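You operate a simulated robot arm through the tools that you are given. There is no shell and no other tool. Be economical: measure what you need, move in short steps, check, and stop when the job is done.

You are at the controls of a simulated robot arm. One attempt, no reset.

TASK
Grind the left plate's paste at N23 smooth under Mid light.
Fine: set that half's switch and the dial first; add 1 drop from the dish beside the three jars with the teal-banded dropper, then grind with the teal-banded muller; put both back; leave the box's other half dark and its plate alone.

The check looks at the end state, three seconds after you hand in, the way a careful person would. Anything else that was tipped, shoved, dropped, spilled or broken makes it a failure.

THE ROBOT
A 7-joint arm with a two-finger parallel gripper, fixed in place. Base frame: the origin is at the foot of the arm, x ahead of it, y to its left, z up; the work surface is at about z = 950. Readings come in mm, rad, newtons and seconds.
With the tool pointing down near the work surface it reaches from about 220 to 680 mm from the base axis. Its first joint turns from -1.152 to 1.152 rad. Payload 2.4 kg.
The TCP is the grasp point between the finger pads, 30 mm short of the fingertips. In the tool frame z runs along the fingers and y along their closing line. Largest opening 94 mm; finger width 28, thickness 10; the body of the gripper, 50 by 96 mm, starts 55 mm behind the TCP.
Orientation is that of the tool frame in the base frame, as a unit quaternion [w, x, y, z]. With the fingers straight down and closing along the base's y, the tool's x points along the base's -x, its y along +y and its z along -z.

THE INTERFACE
- The arm moves only by the tool jog_arm. Its argument "moves" is one flat list of numbers, 7 for each row, row after row: the shift along the tool's x, y, z in mm, then the turn, a rotation vector about the tool's x, y, z in rad, then the closure, from 0 (fully open) to 1 (shut). In form: [x, y, z, rx, ry, rz, grip, x, y, z, rx, ry, rz, grip, ...]. A call has 1 to 20 rows; each row shifts and turns the commanded pose from where the row before left it, along the tool's axes as they then stand. Rows are played at 5 a second. More than 50 mm and 0.15 rad between two rows, or a gripper value outside its range, and nothing of the call is played. Where a pose cannot be reached the arm comes as near as it can. A force on the tool above 90 N (or 10 N above the force at the start of the call, whichever is more), or a blocked arm, ends the call early, and 0.2 s more pass. The fingers move at their own pace (about 153 mm/s each) and stop on an object; they squeeze with about 24 N. The grip force told is the motor's: it shows also when the fingers shut on nothing. Time passes only in rows, and 0.2 s behind the last, so rows that do not move let the fingers close. It gives the time, the measured TCP pose, the force on the tool (base axes), the opening and the grip force at its end, in the units of the frame above (readings bear some noise), with the torque about the TCP (base axes, N m) and any sound that the robot's microphone picked up, and new pictures: "views" is both (left out), scene, wrist or none.
- Cameras (640 x 400 px; columns grow to the right, rows downward): "scene" is fixed at [32.5, 466.5, 1445]; the picture's right is [-0.81, -0.59, 0.00], its down [-0.33, 0.46, -0.83] and it looks along [0.48, -0.67, -0.56] (base axes); focal length 314 px, centre (320, 200). "wrist" rides on the gripper at [76, 14, -103] in the tool frame; the picture's right is [-0.18, 0.98, 0.00], its down [-0.75, -0.14, -0.64] and it looks along [-0.63, -0.12, 0.77] (tool axes); focal length 243 px, centre (320, 200). There is no depth. A picture from a camera that has moved, and an enlarged one, comes with that camera's place and axes in the base frame and with its lens.
- inspect(camera, box): a new picture of the part [left, top, right, bottom] of that camera's present view, enlarged. No time passes.
- hand_in(): hands the job in; it is judged then, once.

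Go step by step. Nothing tells you positions but the pictures and the camera data: compare them with the known pose of the tool, close in by small moves and look again before you grip or let go. The budget is 120 turns and 200 pictures, counting those below and the enlarged ones. Unless the task says otherwise, let go and move clear before handing in, and close with one line.

The tools are called after ">>>" as a command line: name --argument value ..., lists and objects as JSON in quotes. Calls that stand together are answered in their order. jog_arm: Moves the arm, as the interface text tells. Its arguments: {"type":"object","properties":{"moves":{"type":"array"},"views":{"type":"string","enum":["both","scene","wrist","none"]}},"required":["moves"]} The other tools are called the same way: inspect (camera, box) takes an enlarged picture of a part of a camera's view; hand_in () hands the job in.

At the start:

```text
t: 0.0
tool_pos: [447.1, -44.5, 1248.3]
tool_rot: [0.0, 0.0, 1.0, 0.0]
wrist_force: [-0.2, 0.0, -0.3]
moment: [0.05, 0.04, 0.0]
width: 94.0
finger_force: 0.1
```

scene: 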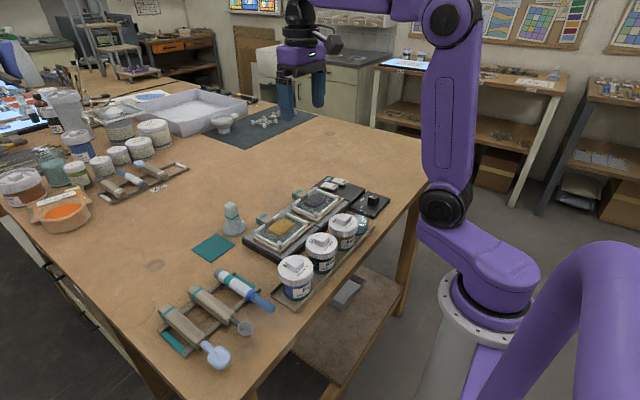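
wrist: 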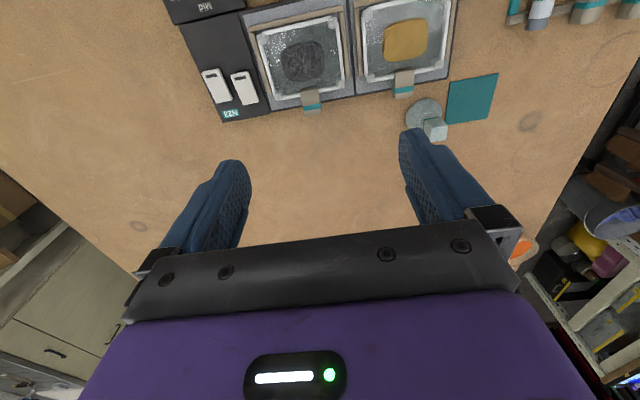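

I see a light box with two plates, a switch panel, three jars with something beside them, a rack of droppers, and a muller beside a teal mat. I'll look closer at each of these first.

>>> inspect --camera "scene" --box '[230, 170, 400, 310]'

>>> inspect --camera "scene" --box '[140, 190, 300, 375]'

>>> inspect --camera "wrist" --box '[160, 0, 520, 150]'

>>> inspect --camera "scene" --box '[0, 90, 240, 240]'

```text
2.86 times, centred on (315, 240) of scene
camera zoom: at [32.5, 466.5, 1445.0], right [-0.81, -0.59, 0.0], down [-0.33, 0.46, -0.83], along [0.48, -0.67, -0.56], focal length 896 px, centre (334, 86)
```

zoom: 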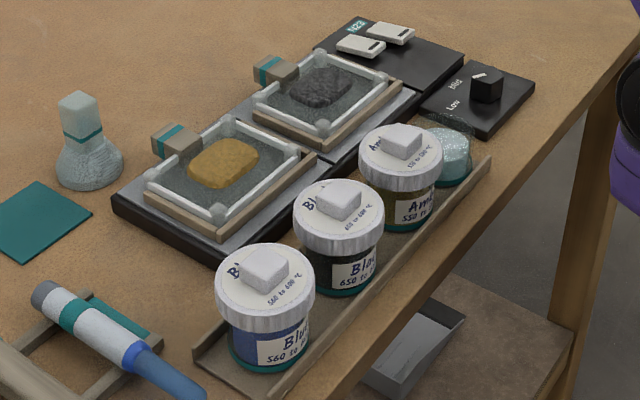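

```text
2.16 times, centred on (220, 282) of scene
camera zoom: at [32.5, 466.5, 1445.0], right [-0.81, -0.59, 0.0], down [-0.33, 0.46, -0.83], along [0.48, -0.67, -0.56], focal length 678 px, centre (536, 22)
```

zoom: 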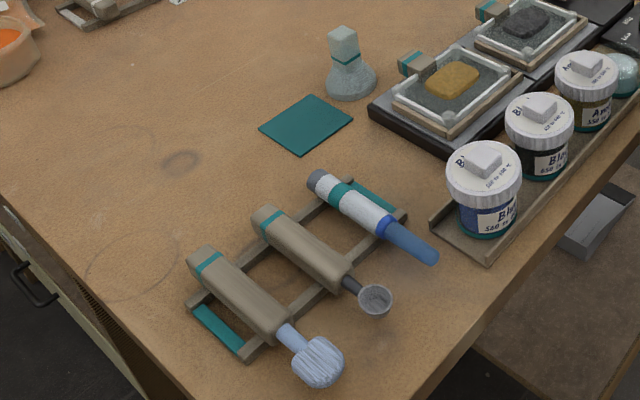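

```text
1.78 times, centred on (340, 75) of wrist
camera zoom: at [370.1, -31.0, 1351.1], right [0.18, 0.98, 0.0], down [0.75, -0.14, 0.64], along [0.63, -0.12, -0.77], focal length 431 px, centre (284, 422)
```

zoom: 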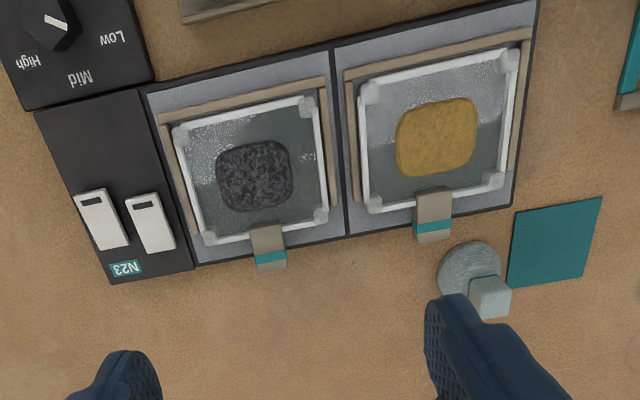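

```text
2.67 times, centred on (120, 165) of scene
camera zoom: at [32.5, 466.5, 1445.0], right [-0.81, -0.59, 0.0], down [-0.33, 0.46, -0.83], along [0.48, -0.67, -0.56], focal length 837 px, centre (853, 293)
```

zoom: 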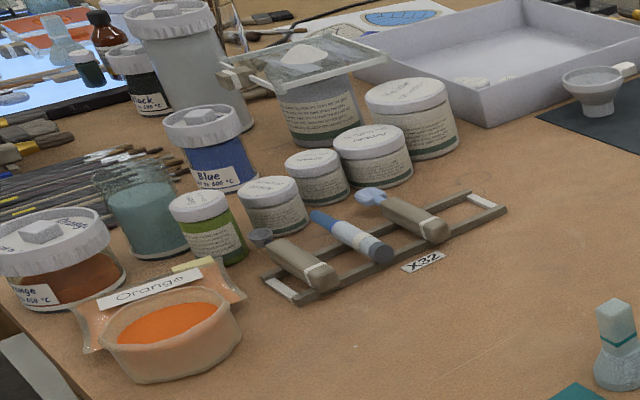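

The yellow plate is the left one, at about (434, 69) seen from the robot's side. The switches are near (445, -180) and the dial near (352, -197), so I'll move closer to look at those two.

>>> jog_arm --moves '[25, -35, 20, 0, 0, 0, 0, 25, -35, 20, 0, 0, 0, 0, 25, -35, 20, 0, 0, 0, 0, 25, -30, 20, 0, 0, 0, 0, 0, 0, 0, 0, 0, 0, 0]' --views "wrist"

>>> inspect --camera "wrist" --box '[160, 0, 480, 200]'

>>> inspect --camera "scene" --box '[310, 165, 400, 225]'

```text
t: 1.2
tool_pos: [346.5, -182.4, 1167.6]
tool_rot: [0.001, 0.0, 1.0, 0.0]
wrist_force: [0.0, 0.6, -0.1]
moment: [-0.02, 0.01, -0.01]
width: 94.2
finger_force: 0.0
camera wrist: at [269.5, -167.3, 1270.6], right [0.18, 0.98, 0.0], down [0.75, -0.14, 0.64], along [0.63, -0.12, -0.77], focal length 243 px, centre (320, 200)
```

wrist: 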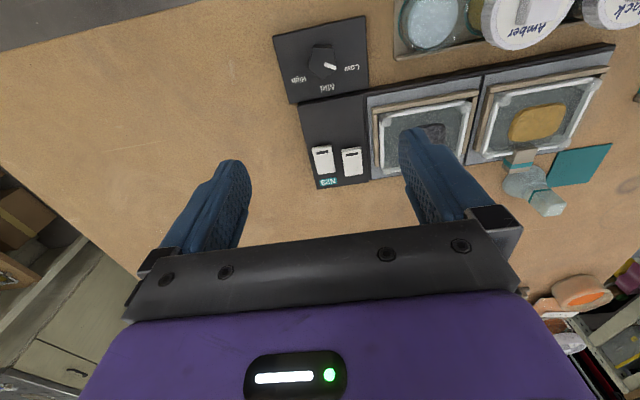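

```text
2.00 times, centred on (320, 100) of wrist
camera zoom: at [269.5, -167.3, 1270.6], right [0.18, 0.98, 0.0], down [0.75, -0.14, 0.64], along [0.63, -0.12, -0.77], focal length 485 px, centre (320, 400)
```

zoom: 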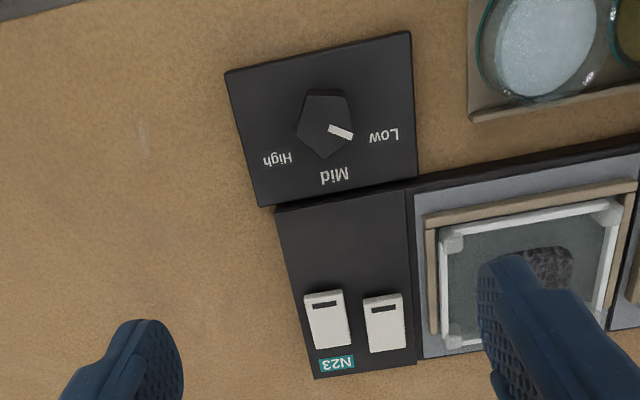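

```text
6.67 times, centred on (355, 195) of scene
camera zoom: at [32.5, 466.5, 1445.0], right [-0.81, -0.59, 0.0], down [-0.33, 0.46, -0.83], along [0.48, -0.67, -0.56], focal length 2092 px, centre (87, 233)
```

zoom: 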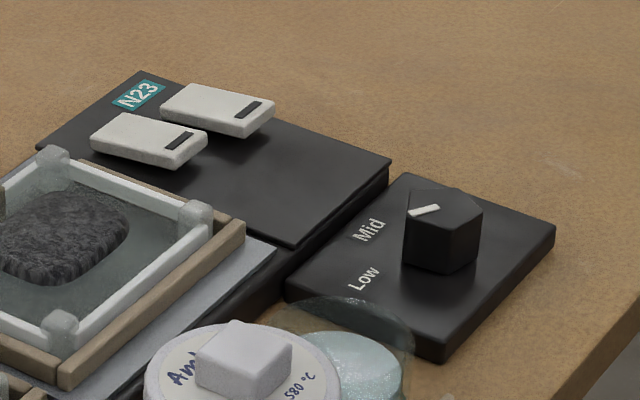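

The dial points to Low and needs to turn clockwise to Mid. I'll drop lower to see the rockers close up.

>>> jog_arm --moves '[-15, 5, 35, 0, 0, 0, 0, -15, 5, 35, 0, 0, 0, 0, 0, 0, 30, 0, 0, 0, 0, 0, 0, 0, 0, 0, 0, 0]' --views "wrist"

>>> inspect --camera "wrist" --box '[220, 40, 460, 190]'

```text
t: 2.2
tool_pos: [376.7, -171.1, 1068.8]
tool_rot: [0.0, 0.0, 1.0, 0.0]
wrist_force: [0.1, -0.2, 0.5]
moment: [0.0, -0.03, 0.01]
width: 93.9
finger_force: 0.1
camera wrist: at [300.3, -156.6, 1171.4], right [0.18, 0.98, 0.0], down [0.75, -0.14, 0.64], along [0.63, -0.12, -0.77], focal length 243 px, centre (320, 200)
```

wrist: 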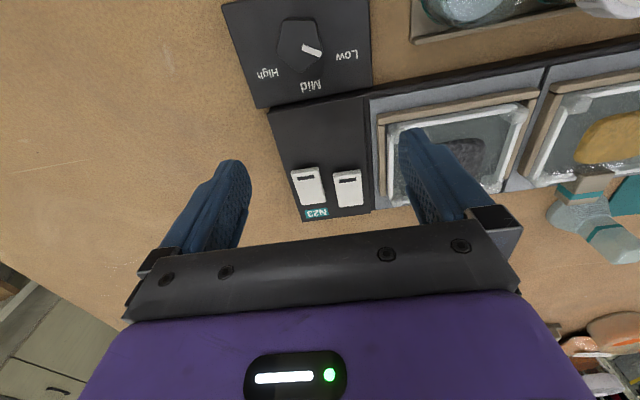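

```text
2.67 times, centred on (340, 115) of wrist
camera zoom: at [300.3, -156.6, 1171.4], right [0.18, 0.98, 0.0], down [0.75, -0.14, 0.64], along [0.63, -0.12, -0.77], focal length 647 px, centre (267, 427)
```

zoom: 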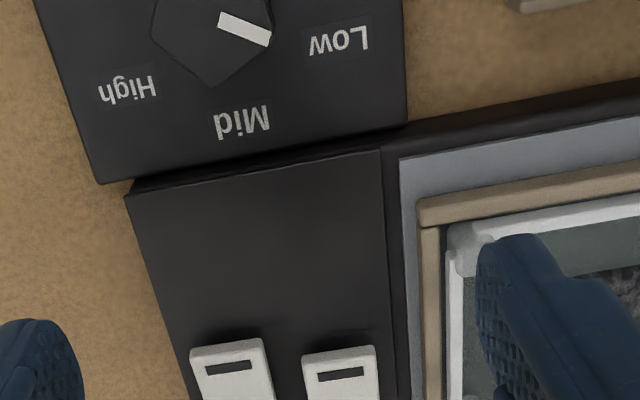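

The marked ends of both rockers stand raised, so both are off. The left half's switch is the one nearer the plates, with its marked end near (436, -155). I'll close the fingers and come down above it.

>>> jog_arm --moves '[-28, 8, 0, 0, 0, 0, 1, -28, 7.6, 0, 0, 0, 0, 1, 0, 0, 25, 0, 0, 0, 1, 0, 0, 23, 0, 0, 0, 1, 0, 0, 0, 0, 0, 0, 1]' --views "both"

>>> inspect --camera "scene" --box '[300, 140, 400, 220]'

```text
t: 3.4
tool_pos: [432.1, -156.0, 1019.9]
tool_rot: [0.0, 0.0, 1.0, 0.0]
wrist_force: [0.3, -0.8, -0.5]
moment: [-0.01, 0.02, -0.03]
width: 0.3
finger_force: 23.7
camera wrist: at [356.3, -140.6, 1122.6], right [0.18, 0.98, 0.0], down [0.75, -0.14, 0.64], along [0.63, -0.12, -0.77], focal length 243 px, centre (320, 200)
```

scene: 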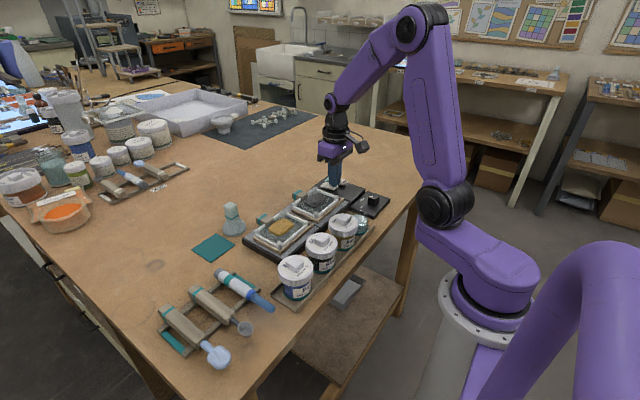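
wrist: 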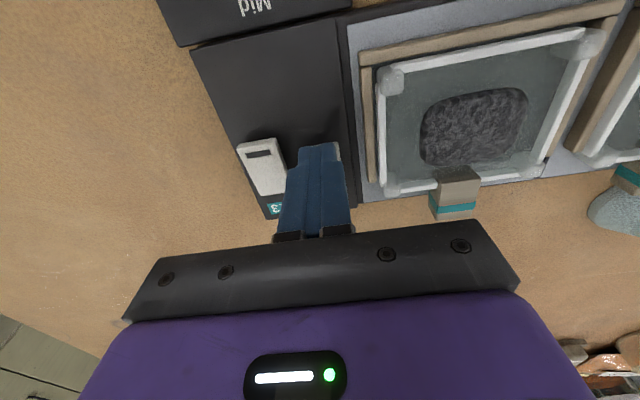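

```text
5.00 times, centred on (350, 180) of scene
camera zoom: at [32.5, 466.5, 1445.0], right [-0.81, -0.59, 0.0], down [-0.33, 0.46, -0.83], along [0.48, -0.67, -0.56], focal length 1569 px, centre (170, 300)
```

zoom: 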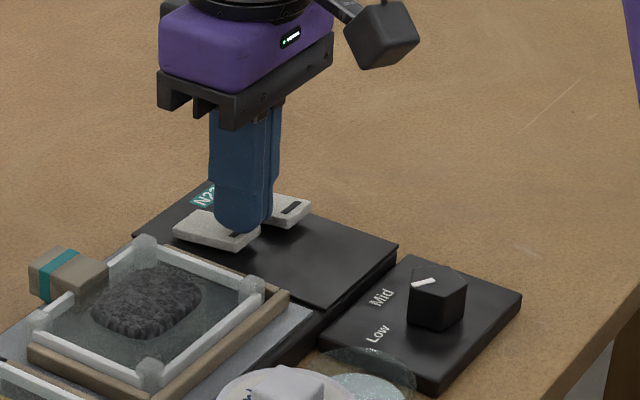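

The fingertip sits over the marked end. I'll press down in small steps.

>>> jog_arm --moves '[0, 0, 4, 0, 0, 0, 1, 0, 0, 3, 0, 0, 0, 1, 0, 0, 2, 0, 0, 0, 1, 0, 0, 2, 0, 0, 0, 1]' --views "scene"

>>> inspect --camera "scene" --box '[300, 160, 400, 240]'

```text
t: 4.4
tool_pos: [432.0, -155.8, 1012.1]
tool_rot: [0.003, 0.0, 1.0, -0.001]
wrist_force: [-19.8, 7.1, 64.9]
moment: [0.23, -0.3, -0.05]
width: 0.0
finger_force: 24.0
```

scene: 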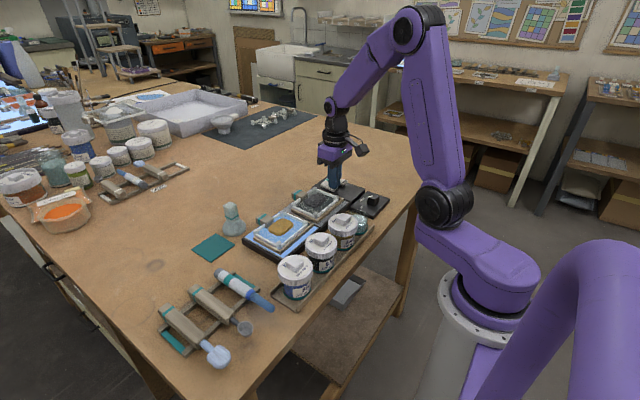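

```text
5.00 times, centred on (350, 200) of scene
camera zoom: at [30.9, 467.0, 1444.9], right [-0.81, -0.59, 0.0], down [-0.33, 0.46, -0.83], along [0.48, -0.67, -0.56], focal length 1569 px, centre (170, 200)
```

zoom: 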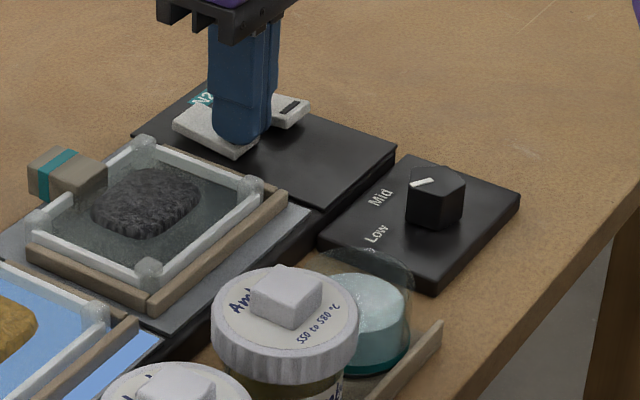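

The left half has lit. I'll lift off, check the rocker, and move above the dial knob at about (320, -174) with the closing line turned along the pointer.

>>> jog_arm --moves '[0, 0, -25, 0, 0, 0, 1, 0, 0, -30, 0, 0, 0, 1, 37, -6, 0, 0, 0, 0.1, 0.7, 37, -6, 0, 0, 0, 0, 0.3, 37, -6, 0, 0, 0, 0, 0.3, 0, 0, 0, 0, 0, 0, 0.3]' --views "both"

>>> inspect --camera "scene" --box '[310, 160, 410, 240]'

```text
t: 5.8
tool_pos: [320.5, -166.9, 1065.0]
tool_rot: [0.0, 0.05, 0.999, -0.001]
wrist_force: [-0.9, -0.5, 0.5]
moment: [0.02, 0.0, 0.02]
width: 65.7
finger_force: 0.1
camera wrist: at [246.1, -143.8, 1167.7], right [0.28, 0.96, 0.0], down [0.74, -0.22, 0.64], along [0.62, -0.18, -0.77], focal length 243 px, centre (320, 200)
```

scene: 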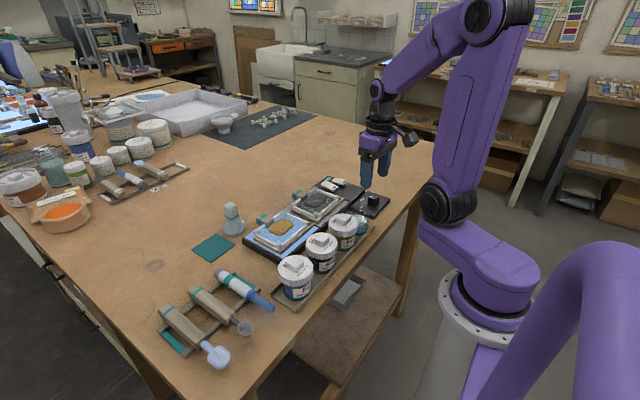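
wrist: 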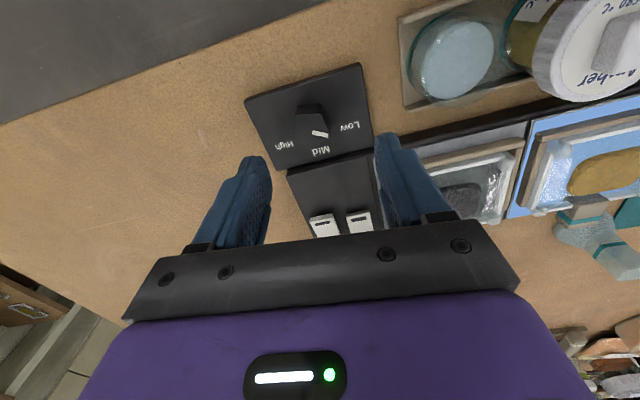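

```text
5.00 times, centred on (360, 200) of scene
camera zoom: at [32.4, 466.5, 1445.0], right [-0.81, -0.59, 0.0], down [-0.33, 0.46, -0.83], along [0.48, -0.67, -0.56], focal length 1569 px, centre (120, 200)
```

zoom: 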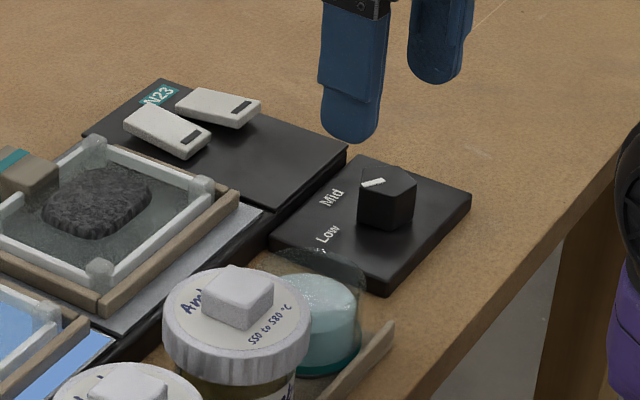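

The rocker stayed latched on. I'll zoom in on the knob to centre on it.

>>> inspect --camera "wrist" --box '[240, 60, 400, 160]'

```text
4.00 times, centred on (320, 110) of wrist
camera zoom: at [246.1, -143.8, 1167.7], right [0.28, 0.96, 0.0], down [0.74, -0.22, 0.64], along [0.62, -0.18, -0.77], focal length 970 px, centre (320, 560)
```

zoom: 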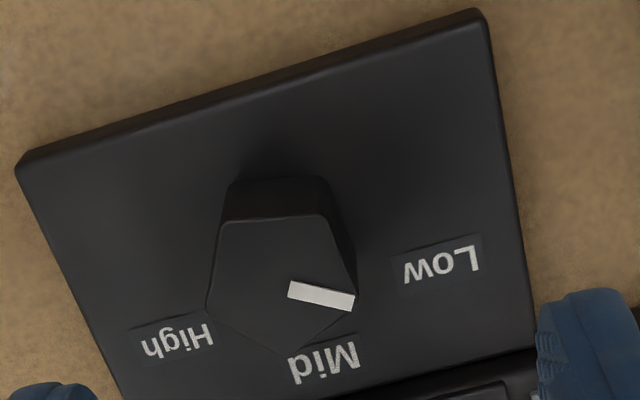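

The knob centre is at (321, -174) and the pointer vertex lies about 59° from +x towards +y. I'll align, turn, and descend with the fingers open to about 55 mm.

>>> jog_arm --moves '[-1.2, -6.7, 0, 0, 0, 0.14, 0.4, 0, 0, 20, 0, 0, 0.15, 0.4, 0, 0, 20, 0, 0, 0.15, 0.4, 0, 0, 10, 0, 0, 0, 0.4, 0, 0, 0, 0, 0, 0, 0.4]' --views "both"

>>> inspect --camera "scene" --box '[310, 160, 410, 240]'

```text
t: 7.0
tool_pos: [322.5, -173.1, 1015.8]
tool_rot: [0.0, 0.267, 0.964, 0.0]
wrist_force: [-0.1, -0.9, -0.4]
moment: [0.02, 0.0, 0.02]
width: 56.3
finger_force: 0.0
camera wrist: at [263.3, -120.8, 1117.2], right [0.66, 0.75, 0.0], down [0.57, -0.51, 0.64], along [0.48, -0.43, -0.77], focal length 243 px, centre (320, 200)
```

scene: 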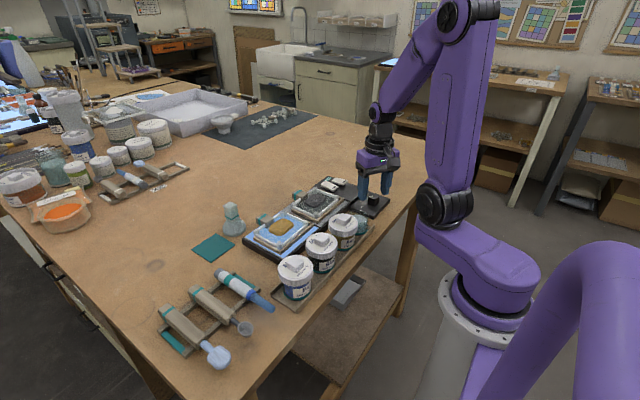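
wrist: 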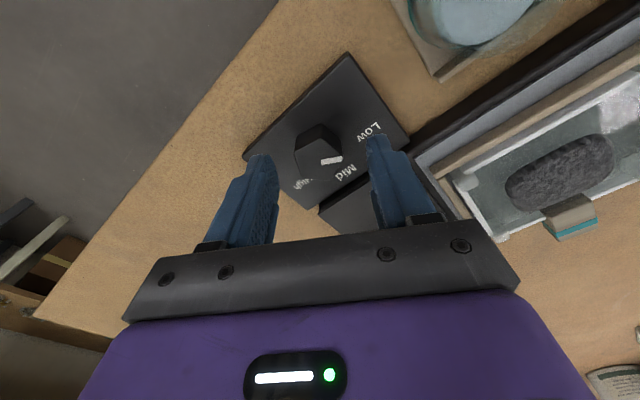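

```text
5.00 times, centred on (360, 200) of scene
camera zoom: at [32.5, 466.5, 1445.0], right [-0.81, -0.59, 0.0], down [-0.33, 0.46, -0.83], along [0.48, -0.67, -0.56], focal length 1569 px, centre (120, 200)
```

zoom: 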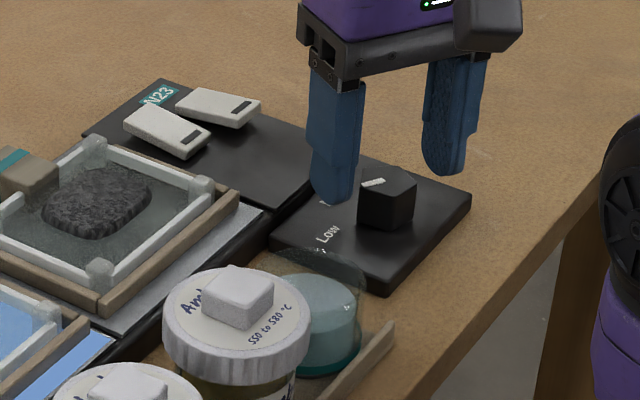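

The fingers straddle the knob. I'll descend 13 mm and close.

>>> jog_arm --moves '[1.5, 0, 6, 0, 0, 0, 0.4, 0, 0, 7, 0, 0, 0, 0.4, 0, 0, 0, 0, 0, 0, 0.6, 0, 0, 0, 0, 0, 0, 0.9, 0, 0, 0, 0, 0, 0, 0.9]' --views "wrist"

>>> inspect --camera "scene" --box '[310, 160, 410, 240]'

```text
t: 8.2
tool_pos: [319.6, -171.6, 1001.0]
tool_rot: [0.001, 0.266, 0.964, 0.0]
wrist_force: [-4.3, -3.1, -3.6]
moment: [-0.35, -0.32, -0.02]
width: 29.9
finger_force: 45.2
camera wrist: at [261.5, -120.0, 1104.2], right [0.66, 0.75, 0.0], down [0.57, -0.51, 0.64], along [0.48, -0.43, -0.77], focal length 243 px, centre (320, 200)
```

wrist: 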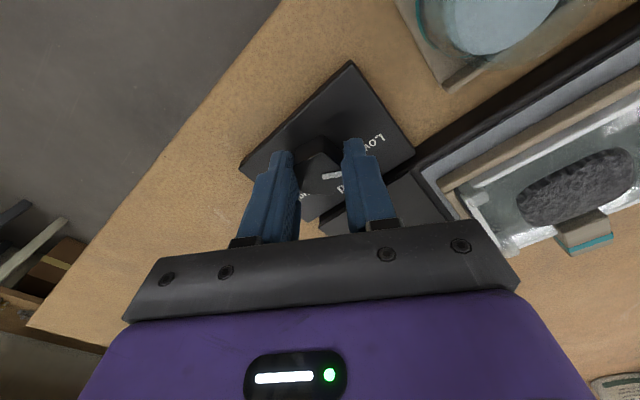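

```text
5.00 times, centred on (360, 200) of scene
camera zoom: at [32.4, 466.4, 1445.1], right [-0.81, -0.59, 0.0], down [-0.33, 0.46, -0.83], along [0.48, -0.67, -0.56], focal length 1569 px, centre (120, 200)
```

zoom: 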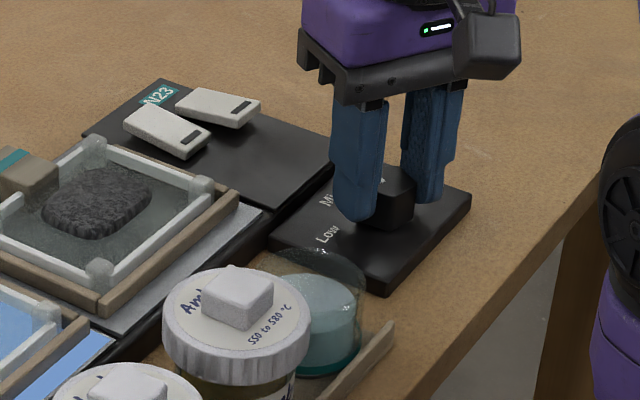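

The knob is held at 30 mm width. I'll turn it 59° clockwise.

>>> jog_arm --moves '[0, 0, 0, 0, 0, 0.147, 0.9, 0, 0, 0, 0, 0, 0.147, 0.9, 0, 0, 0, 0, 0, 0.147, 0.9, 0, 0, 0, 0, 0, 0.147, 0.9, 0, 0, 0, 0, 0, 0.147, 0.9, 0, 0, 0, 0, 0, 0.147, 0.9, 0, 0, 0, 0, 0, 0.147, 0.9, 0, 0, 0, 0, 0, 0, 0.9]' --views "wrist"

>>> inspect --camera "scene" --box '[310, 160, 410, 240]'

```text
t: 10.0
tool_pos: [321.9, -171.2, 1001.7]
tool_rot: [0.003, 0.707, 0.707, 0.001]
wrist_force: [39.9, 14.5, -11.0]
moment: [0.33, -0.28, 0.11]
width: 29.5
finger_force: 45.2
camera wrist: at [336.5, -94.3, 1104.1], right [0.98, -0.18, 0.01], down [-0.14, -0.75, 0.64], along [-0.11, -0.63, -0.77], focal length 243 px, centre (320, 200)
```

wrist: 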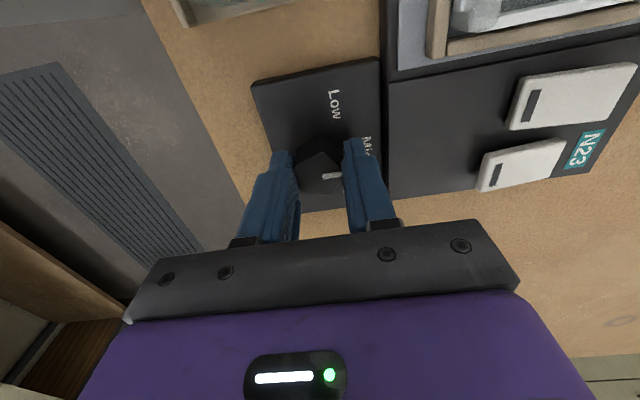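

```text
5.00 times, centred on (360, 200) of scene
camera zoom: at [33.8, 466.9, 1444.9], right [-0.81, -0.59, 0.0], down [-0.33, 0.46, -0.83], along [0.48, -0.67, -0.56], focal length 1569 px, centre (120, 200)
```

zoom: 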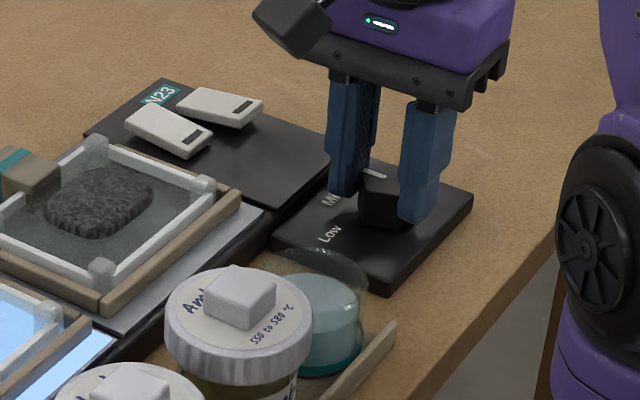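

The pointer now lies at Mid. I'll release gently, rise, and check.

>>> jog_arm --moves '[0, 0, 0, 0, 0, 0, 0.55, 0, 0, 0, 0, 0, 0, 0.55, 0, 0, -20, 0, 0, 0, 0.55, 0, 0, -35, 0, 0, 0, 0.5, 0, 0, -35, 0, 0, 0, 0.5, 0, 0, 0, 0, 0, 0, 0.5]' --views "wrist"

>>> inspect --camera "wrist" --box '[220, 60, 420, 185]'

>>> inspect --camera "scene" --box '[240, 160, 400, 260]'

```text
t: 11.4
tool_pos: [319.2, -171.7, 1092.0]
tool_rot: [0.0, 0.707, 0.708, -0.001]
wrist_force: [-0.3, -0.6, -0.8]
moment: [-0.03, 0.01, 0.01]
width: 46.7
finger_force: 0.1
camera wrist: at [333.4, -95.7, 1194.6], right [0.98, -0.18, 0.0], down [-0.14, -0.75, 0.64], along [-0.12, -0.63, -0.77], focal length 243 px, centre (320, 200)
```

wrist: 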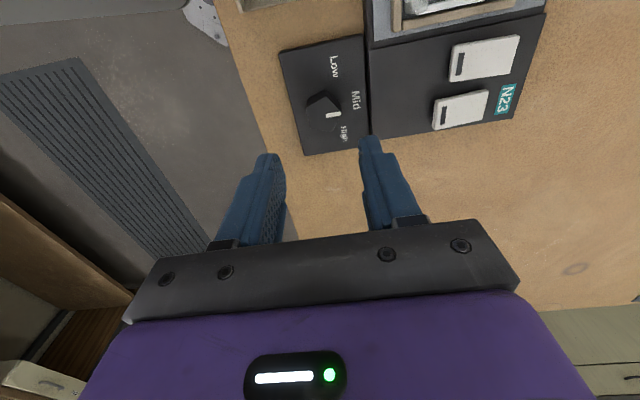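

```text
3.20 times, centred on (320, 122) of wrist
camera zoom: at [333.4, -95.7, 1194.6], right [0.98, -0.18, 0.0], down [-0.14, -0.75, 0.64], along [-0.12, -0.63, -0.77], focal length 776 px, centre (320, 448)
```

zoom: 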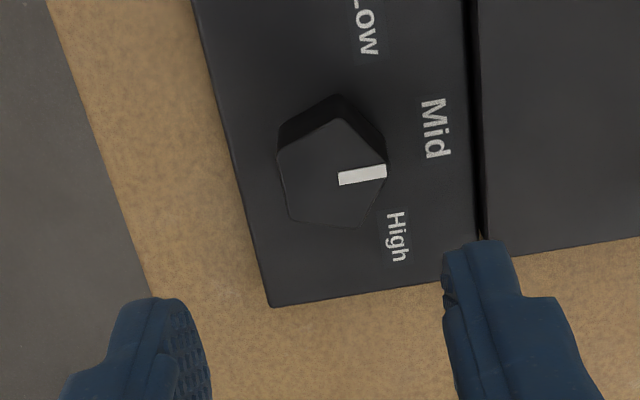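

```text
4.00 times, centred on (320, 210) of scene
camera zoom: at [32.4, 466.5, 1445.0], right [-0.81, -0.59, 0.0], down [-0.33, 0.46, -0.83], along [0.48, -0.67, -0.56], focal length 1255 px, centre (320, 160)
```

zoom: 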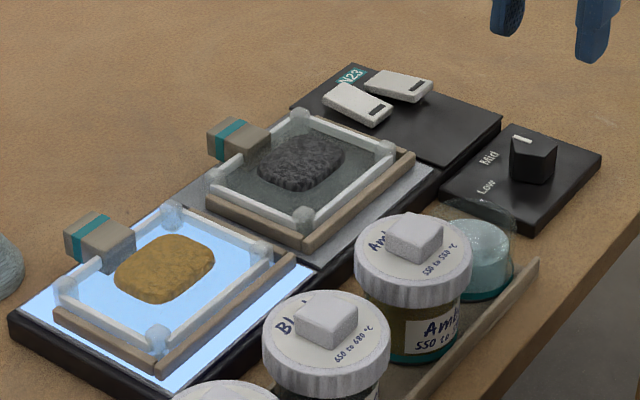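

The dial is at Mid and the left half is lit. Next I'll turn the gripper back and go look at the dropper rack, with the dropper near (380, 233).

>>> jog_arm --moves '[0, 0, -6, 0, 0, -0.1428, 0.5, 0, 0, -6, 0, 0, -0.1428, 0.5, 0, 0, -6, 0, 0, -0.1428, 0.5, 0, 0, -6, 0, 0, -0.1428, 0.5, 0, 0, -6, 0, 0, -0.1428, 0.5, 0, 0, -6, 0, 0, -0.1428, 0.5, 0, 0, -6, 0, 0, -0.1428, 0.5, 0, 0, -6, 0, 0, -0.1428, 0.5, 0, 0, -6, 0, 0, -0.1428, 0.5, 0, 0, -6, 0, 0, -0.1428, 0.5, 0, 0, -6, 0, 0, -0.1428, 0.2, -2, 45, 0, 0, 0, 0, 0, -2, 45, 0, 0, 0, 0, 0, -2, 45, 0, 0, 0, 0, 0, -2, 45, 0, 0, 0, 0, 0, -2, 45, 0, 0, 0, 0, 0, -2, 45, 0, 0, 0, 0, 0, 0, 45, 0, 0, 0, 0, 0, 0, 45, 0, 0, 0, 0, 0, 0, 45, 0, 0, 0, 0, 0]' --views "wrist"

>>> inspect --camera "wrist" --box '[160, 0, 480, 200]'

>>> inspect --camera "scene" --box '[200, 250, 290, 320]'

```text
t: 15.6
tool_pos: [330.6, 234.1, 1157.6]
tool_rot: [0.001, 0.0, 1.0, 0.001]
wrist_force: [0.2, 0.1, -0.8]
moment: [-0.03, -0.01, 0.0]
width: 93.9
finger_force: 0.0
camera wrist: at [253.9, 249.1, 1259.9], right [0.18, 0.98, 0.0], down [0.75, -0.14, 0.64], along [0.63, -0.12, -0.77], focal length 243 px, centre (320, 200)
```

wrist: 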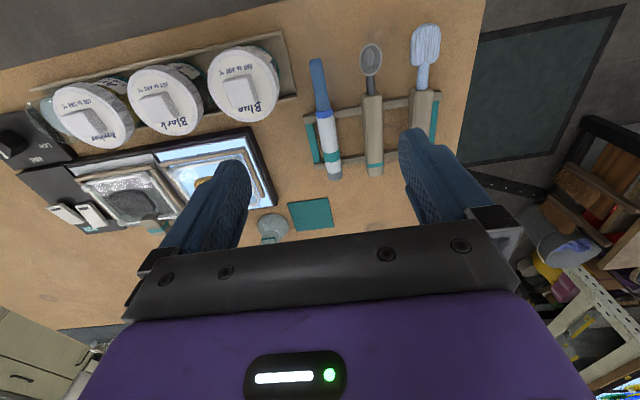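

```text
2.00 times, centred on (320, 100) of wrist
camera zoom: at [253.9, 249.1, 1259.9], right [0.18, 0.98, 0.0], down [0.75, -0.14, 0.64], along [0.63, -0.12, -0.77], focal length 485 px, centre (320, 400)
```

zoom: 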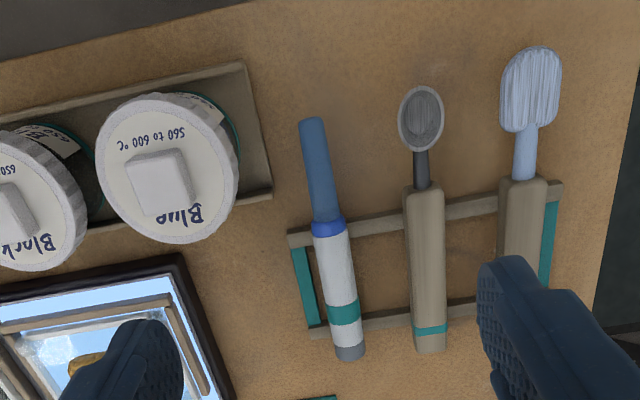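

```text
5.71 times, centred on (245, 285) of scene
camera zoom: at [32.5, 466.5, 1445.0], right [-0.81, -0.59, 0.0], down [-0.33, 0.46, -0.83], along [0.48, -0.67, -0.56], focal length 1793 px, centre (749, -286)
```

zoom: 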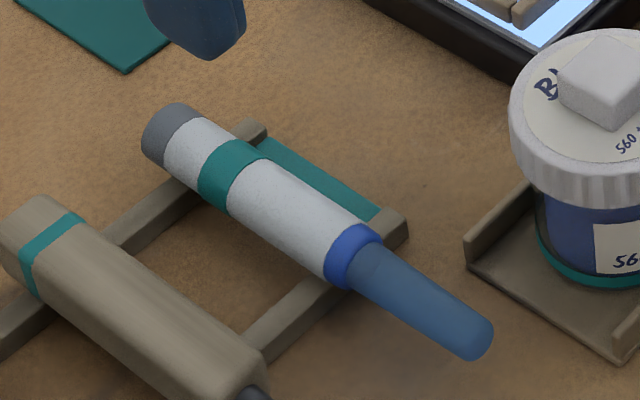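

The dropper lies along x at y ≈ 235, barrel x 357–447, with the blue nozzle towards me ending at x ≈ 301. I'll move above the barrel, tilt the fingers back 0.45 rad so it can be held steeply later, and look.

>>> jog_arm --moves '[-22, 0, 27, 0, 0, 0, 0.4, -22, 0.5, 27, 0, 0, 0, 0.57, -20, 0.5, 26, 0, 0, 0, 0.57, 0, 0, 0, 0, 0.15, 0, 0.57, 0, 0, 0, 0, 0.15, 0, 0.57, 0, 0, 0, 0, 0.15, 0, 0.57, 0, 0, 0, 0, 0, 0, 0.57]' --views "both"

>>> inspect --camera "scene" --box '[180, 210, 300, 310]'

```text
t: 17.2
tool_pos: [393.9, 235.4, 1076.9]
tool_rot: [-0.225, -0.001, 0.974, -0.001]
wrist_force: [0.3, -0.9, 0.5]
moment: [0.0, 0.0, -0.01]
width: 40.8
finger_force: 0.1
camera wrist: at [371.0, 249.1, 1203.2], right [0.16, 0.98, -0.08], down [0.96, -0.14, 0.25], along [0.23, -0.12, -0.97], focal length 243 px, centre (320, 200)
```

scene: 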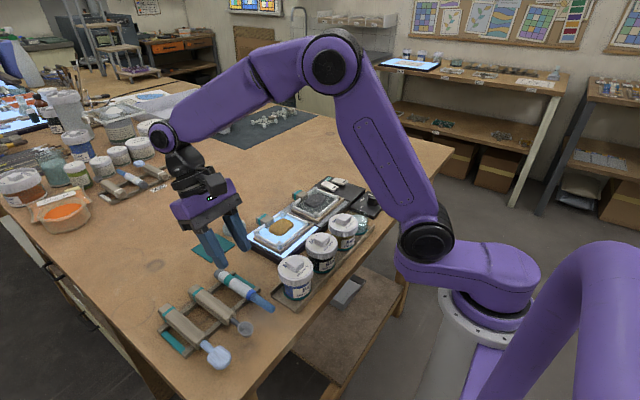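
wrist: 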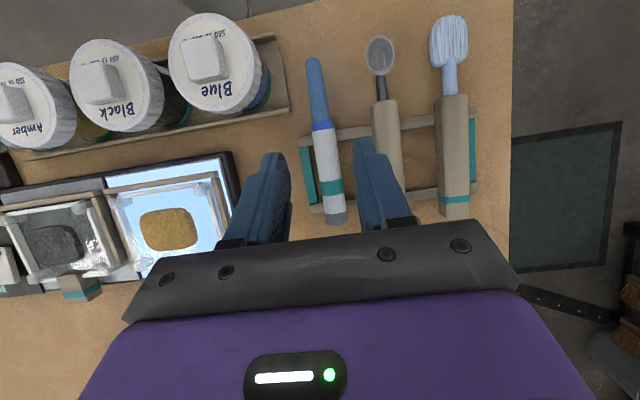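

```text
4.00 times, centred on (240, 260) of scene
camera zoom: at [32.5, 466.5, 1445.0], right [-0.81, -0.59, 0.0], down [-0.33, 0.46, -0.83], along [0.48, -0.67, -0.56], focal length 1255 px, centre (640, -40)
```

zoom: 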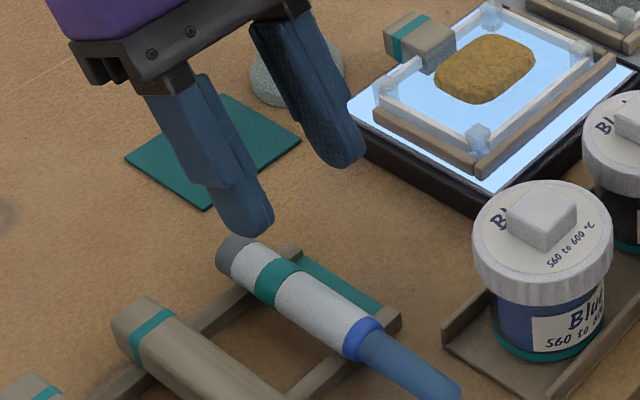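

Everything lines up. The spoon handle is at y ≈ 290, so there is room for the finger. I'll descend to the barrel in steps.

>>> jog_arm --moves '[-14, -0.2, 25, 0, 0, 0, 0.57, -14, -0.2, 25, 0, 0, 0, 0.57, -7, -0.2, 12, 0, 0, 0, 0.57, 0, 0, 0, 0, 0, 0, 0.57]' --views "both"

>>> inspect --camera "scene" --box '[180, 230, 300, 330]'

```text
t: 18.2
tool_pos: [400.7, 233.8, 1007.3]
tool_rot: [-0.223, -0.002, 0.975, 0.0]
wrist_force: [0.4, 0.7, 0.1]
moment: [0.02, -0.03, 0.0]
width: 40.4
finger_force: 0.0
camera wrist: at [375.9, 248.0, 1132.6], right [0.16, 0.98, -0.08], down [0.96, -0.14, 0.25], along [0.24, -0.12, -0.96], focal length 243 px, centre (320, 200)
```

scene: 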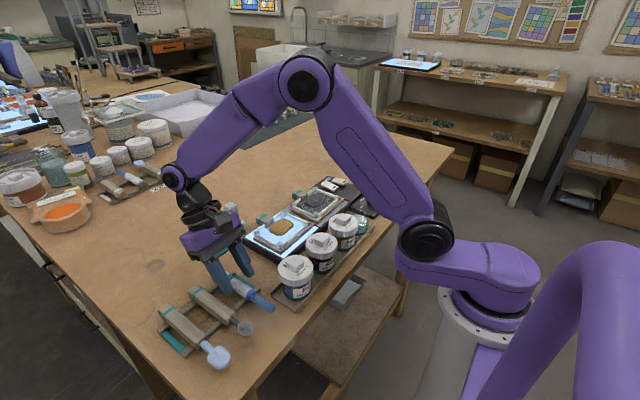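
wrist: 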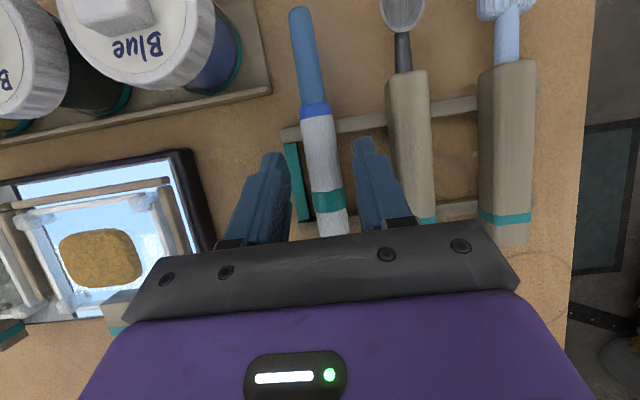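

```text
4.00 times, centred on (240, 280) of scene
camera zoom: at [32.5, 466.5, 1445.0], right [-0.81, -0.59, 0.0], down [-0.33, 0.46, -0.83], along [0.48, -0.67, -0.56], focal length 1255 px, centre (640, -120)
```

zoom: 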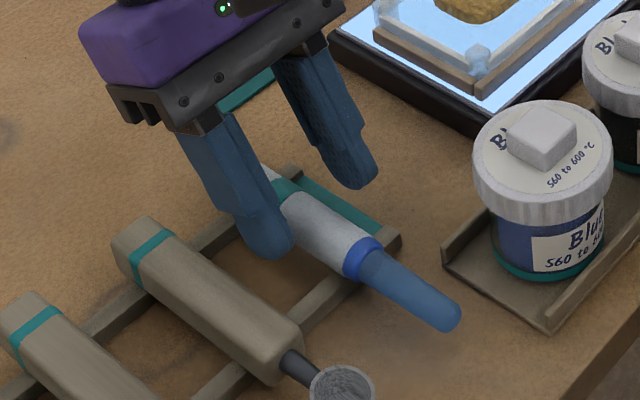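

The fingers straddle the barrel. I'll go down the last 15 mm and grip.

>>> jog_arm --moves '[-6.5, 0.8, 13.5, 0, 0, 0, 0.57, 0, 0, 0, 0, 0, 0, 0.57, 0, 0, 0, 0, 0, 0, 0.8, 0, 0, 0, 0, 0, 0, 0.8, 0, 0, 0, 0, 0, 0, 0.8]' --views "both"

>>> inspect --camera "scene" --box '[180, 230, 300, 330]'

```text
t: 19.4
tool_pos: [400.7, 233.5, 992.2]
tool_rot: [-0.223, -0.001, 0.975, 0.0]
wrist_force: [0.4, -0.5, -0.3]
moment: [0.04, -0.03, -0.01]
width: 21.5
finger_force: 24.3
camera wrist: at [375.8, 249.1, 1117.5], right [0.16, 0.98, -0.08], down [0.96, -0.14, 0.25], along [0.24, -0.12, -0.96], focal length 243 px, centre (320, 200)
```

scene: 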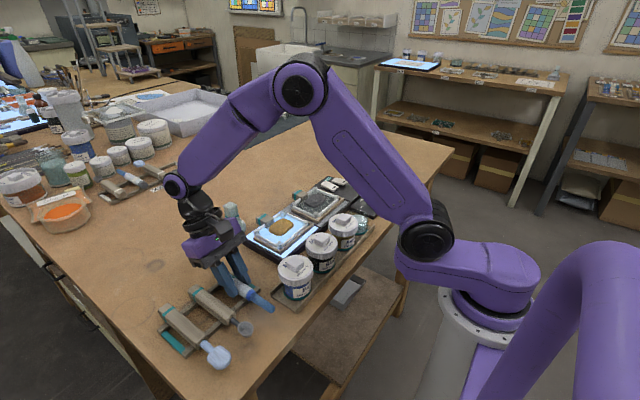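
wrist: 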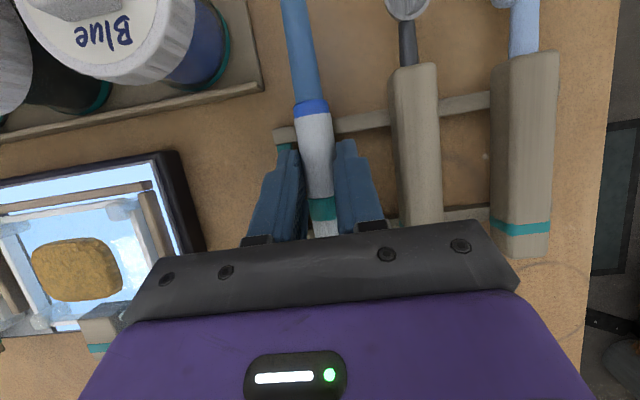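

```text
4.00 times, centred on (240, 280) of scene
camera zoom: at [32.5, 466.5, 1445.0], right [-0.81, -0.59, 0.0], down [-0.33, 0.46, -0.83], along [0.48, -0.67, -0.56], focal length 1255 px, centre (640, -120)
```

zoom: 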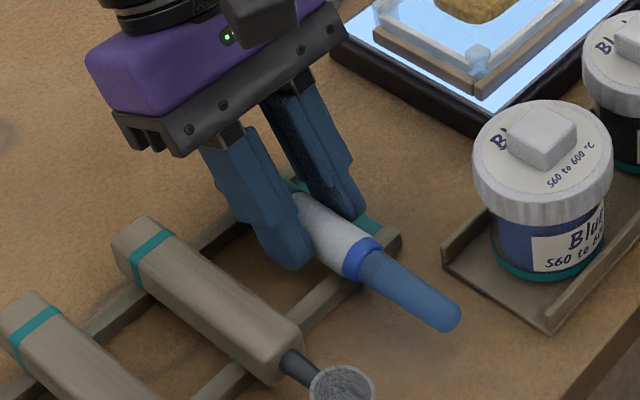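

The barrel is gripped at 21.5 mm, from TCP (400.7, 233.5, 992.2). I'll lift straight up 110 mm.

>>> jog_arm --moves '[8.7, 0, -18, 0, 0, 0, 0.8, 13, 0, -27, 0, 0, 0, 0.8, 13, 0, -27, 0, 0, 0, 0.8, 13, 0, -27, 0, 0, 0, 0.8, 0, 0, 0, 0, 0, 0, 0.8]' --views "both"

```text
t: 20.6
tool_pos: [401.6, 233.5, 1100.4]
tool_rot: [-0.224, -0.001, 0.974, -0.001]
wrist_force: [0.0, 0.2, -2.0]
moment: [0.0, 0.0, -0.03]
width: 21.6
finger_force: 23.4
camera wrist: at [376.8, 249.2, 1227.2], right [0.16, 0.98, -0.08], down [0.96, -0.14, 0.25], along [0.24, -0.12, -0.96], focal length 243 px, centre (320, 200)
```

scene: 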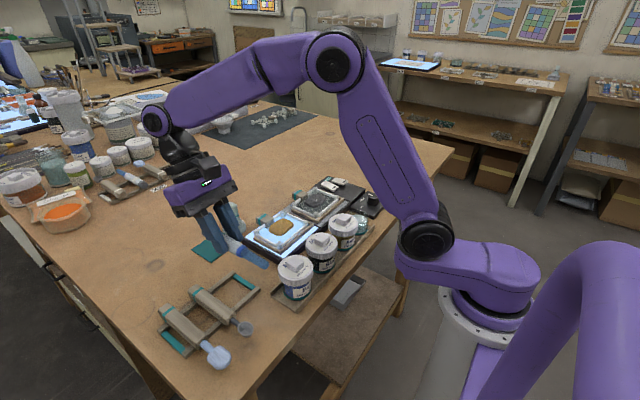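
wrist: 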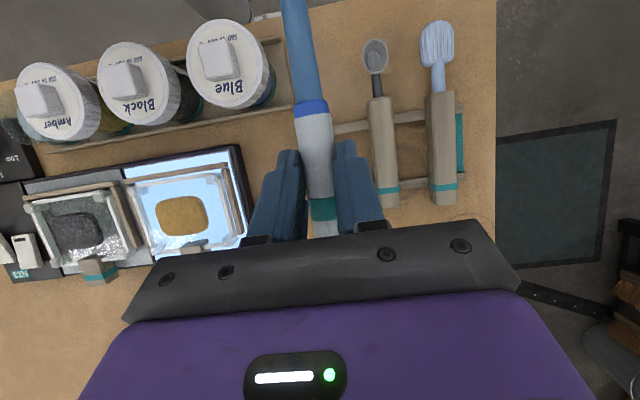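

The dropper is held firmly. I'll carry it over to look down into the dish.

>>> jog_arm --moves '[11.75, -42.5, 1.5, 0, 0, 0, 0.8, 11.75, -42.5, 1.5, 0, 0, 0, 0.8, 11.75, -42.5, 1.5, 0, 0, 0, 0.8, 11.75, -42.5, 1.5, 0, 0, 0, 0.8, 11.75, -42.5, 1.5, 0, 0, 0, 0.8, 11.75, -42.5, 1.5, 0, 0, 0, 0.8, 11.75, -42.5, 1.5, 0, 0, 0, 0.8, 11.75, -42.5, 1.5, 0, 0, 0, 0.8, 0, 0, 0, 0, 0, 0, 0.8]' --views "both"

>>> inspect --camera "wrist" --box '[320, 60, 520, 185]'

>>> inspect --camera "scene" --box '[330, 190, 390, 250]'

```text
t: 22.6
tool_pos: [310.0, -105.2, 1130.7]
tool_rot: [-0.223, 0.0, 0.975, -0.001]
wrist_force: [0.4, 0.8, -0.9]
moment: [0.02, -0.01, -0.01]
width: 21.5
finger_force: 24.2
camera wrist: at [285.9, -91.1, 1256.9], right [0.16, 0.98, -0.08], down [0.96, -0.14, 0.25], along [0.23, -0.12, -0.96], focal length 243 px, centre (320, 200)
```

scene: 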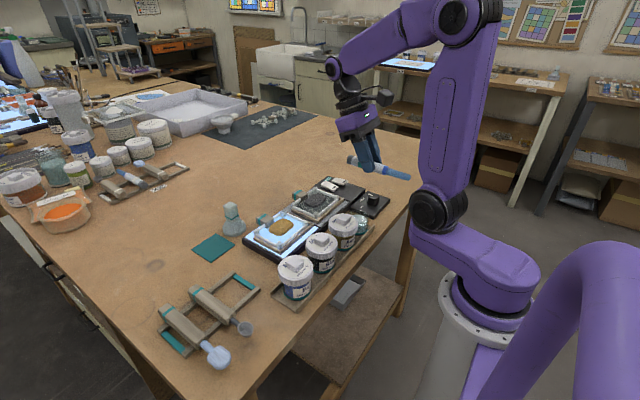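
wrist: 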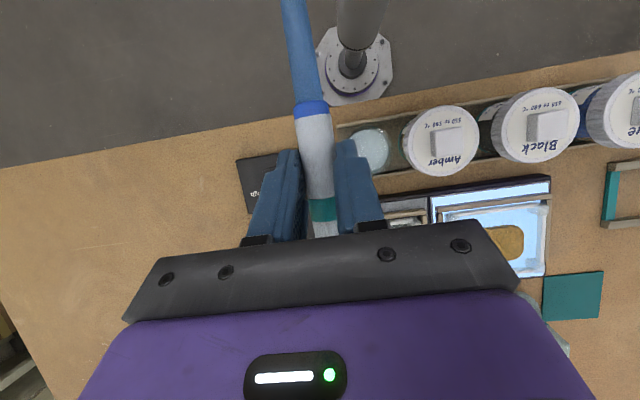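

```text
3.20 times, centred on (420, 122) of wrist
camera zoom: at [285.9, -91.1, 1256.9], right [0.16, 0.98, -0.08], down [0.96, -0.14, 0.25], along [0.23, -0.12, -0.96], focal length 776 px, centre (0, 448)
```

zoom: 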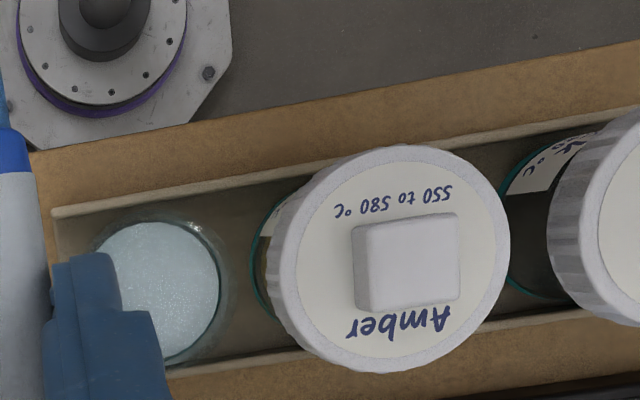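

```text
6.67 times, centred on (360, 220) of scene
camera zoom: at [32.5, 466.5, 1445.0], right [-0.81, -0.59, 0.0], down [-0.33, 0.46, -0.83], along [0.48, -0.67, -0.56], focal length 2092 px, centre (53, 67)
```

zoom: 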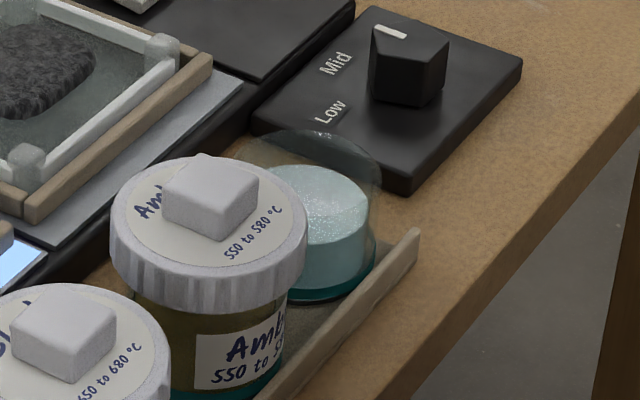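

The dish is a small beaker centred near (302, -63), with liquid at about z 987 and the rim at about 1003. I'll tilt the dropper 1.35 rad so the nozzle points almost straight down, staying clear at y = -105.

>>> jog_arm --moves '[0, 0, 0, 0, -0.15, 0, 0.8, 0, 0, 0, 0, -0.15, 0, 0.8, 0, 0, 0, 0, -0.15, 0, 0.8, 0, 0, 0, 0, -0.15, 0, 0.8, 0, 0, 0, 0, -0.15, 0, 0.8, 0, 0, 0, 0, -0.15, 0, 0.8, 0, 0, 0, 0, -0.15, 0, 0.8, 0, 0, 0, 0, -0.15, 0, 0.8, 0, 0, 0, 0, -0.15, 0, 0.8, 0, 0, 0, 0, 0, 0, 0.8]' --views "both"

>>> inspect --camera "scene" --box '[320, 130, 440, 250]'

```text
t: 24.8
tool_pos: [310.6, -106.2, 1131.9]
tool_rot: [0.247, -0.001, 0.969, 0.0]
wrist_force: [0.9, 0.4, -0.4]
moment: [0.04, -0.01, -0.04]
width: 21.4
finger_force: 24.1
out of reach, approached as far as the arm can: row 7, 8, 9
camera wrist: at [194.0, -91.2, 1185.1], right [0.16, 0.98, 0.09], down [0.35, -0.14, 0.92], along [0.92, -0.12, -0.37], focal length 243 px, centre (320, 200)
```

scene: 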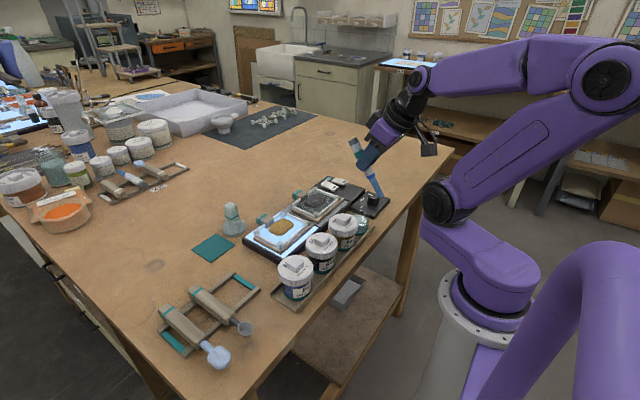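
wrist: 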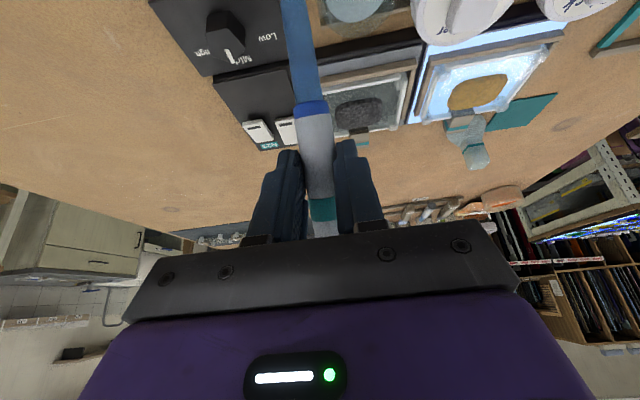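

```text
3.33 times, centred on (380, 190) of scene
camera zoom: at [32.5, 466.5, 1445.0], right [-0.81, -0.59, 0.0], down [-0.33, 0.46, -0.83], along [0.48, -0.67, -0.56], focal length 1046 px, centre (120, 233)
```

zoom: 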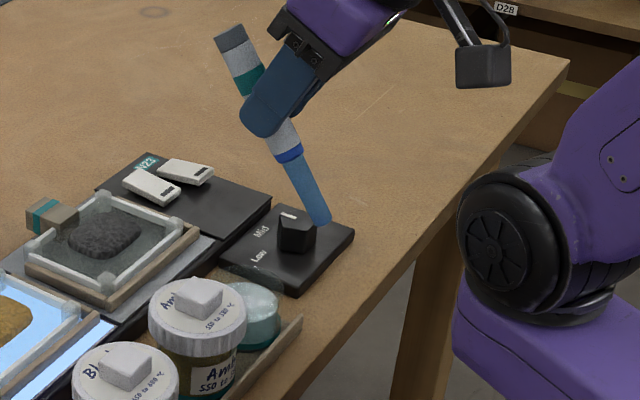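

The tilt stopped at about 0.95 rad, the arm's limit here, leaving the nozzle 36° off vertical. I'll test where the commanded pose stands with a small turn back.

>>> jog_arm --moves '[0, 0, 0, 0, 0.15, 0, 0.8, 0, 0, 0, 0, 0.15, 0, 0.8, 0, 0, 0, 0, 0, 0, 0.8]' --views "none"

```text
t: 25.6
tool_pos: [310.1, -105.2, 1131.5]
tool_rot: [0.1, -0.001, 0.995, 0.0]
wrist_force: [-0.3, 0.4, -1.6]
moment: [0.01, 0.03, 0.04]
width: 21.5
finger_force: 24.2
```

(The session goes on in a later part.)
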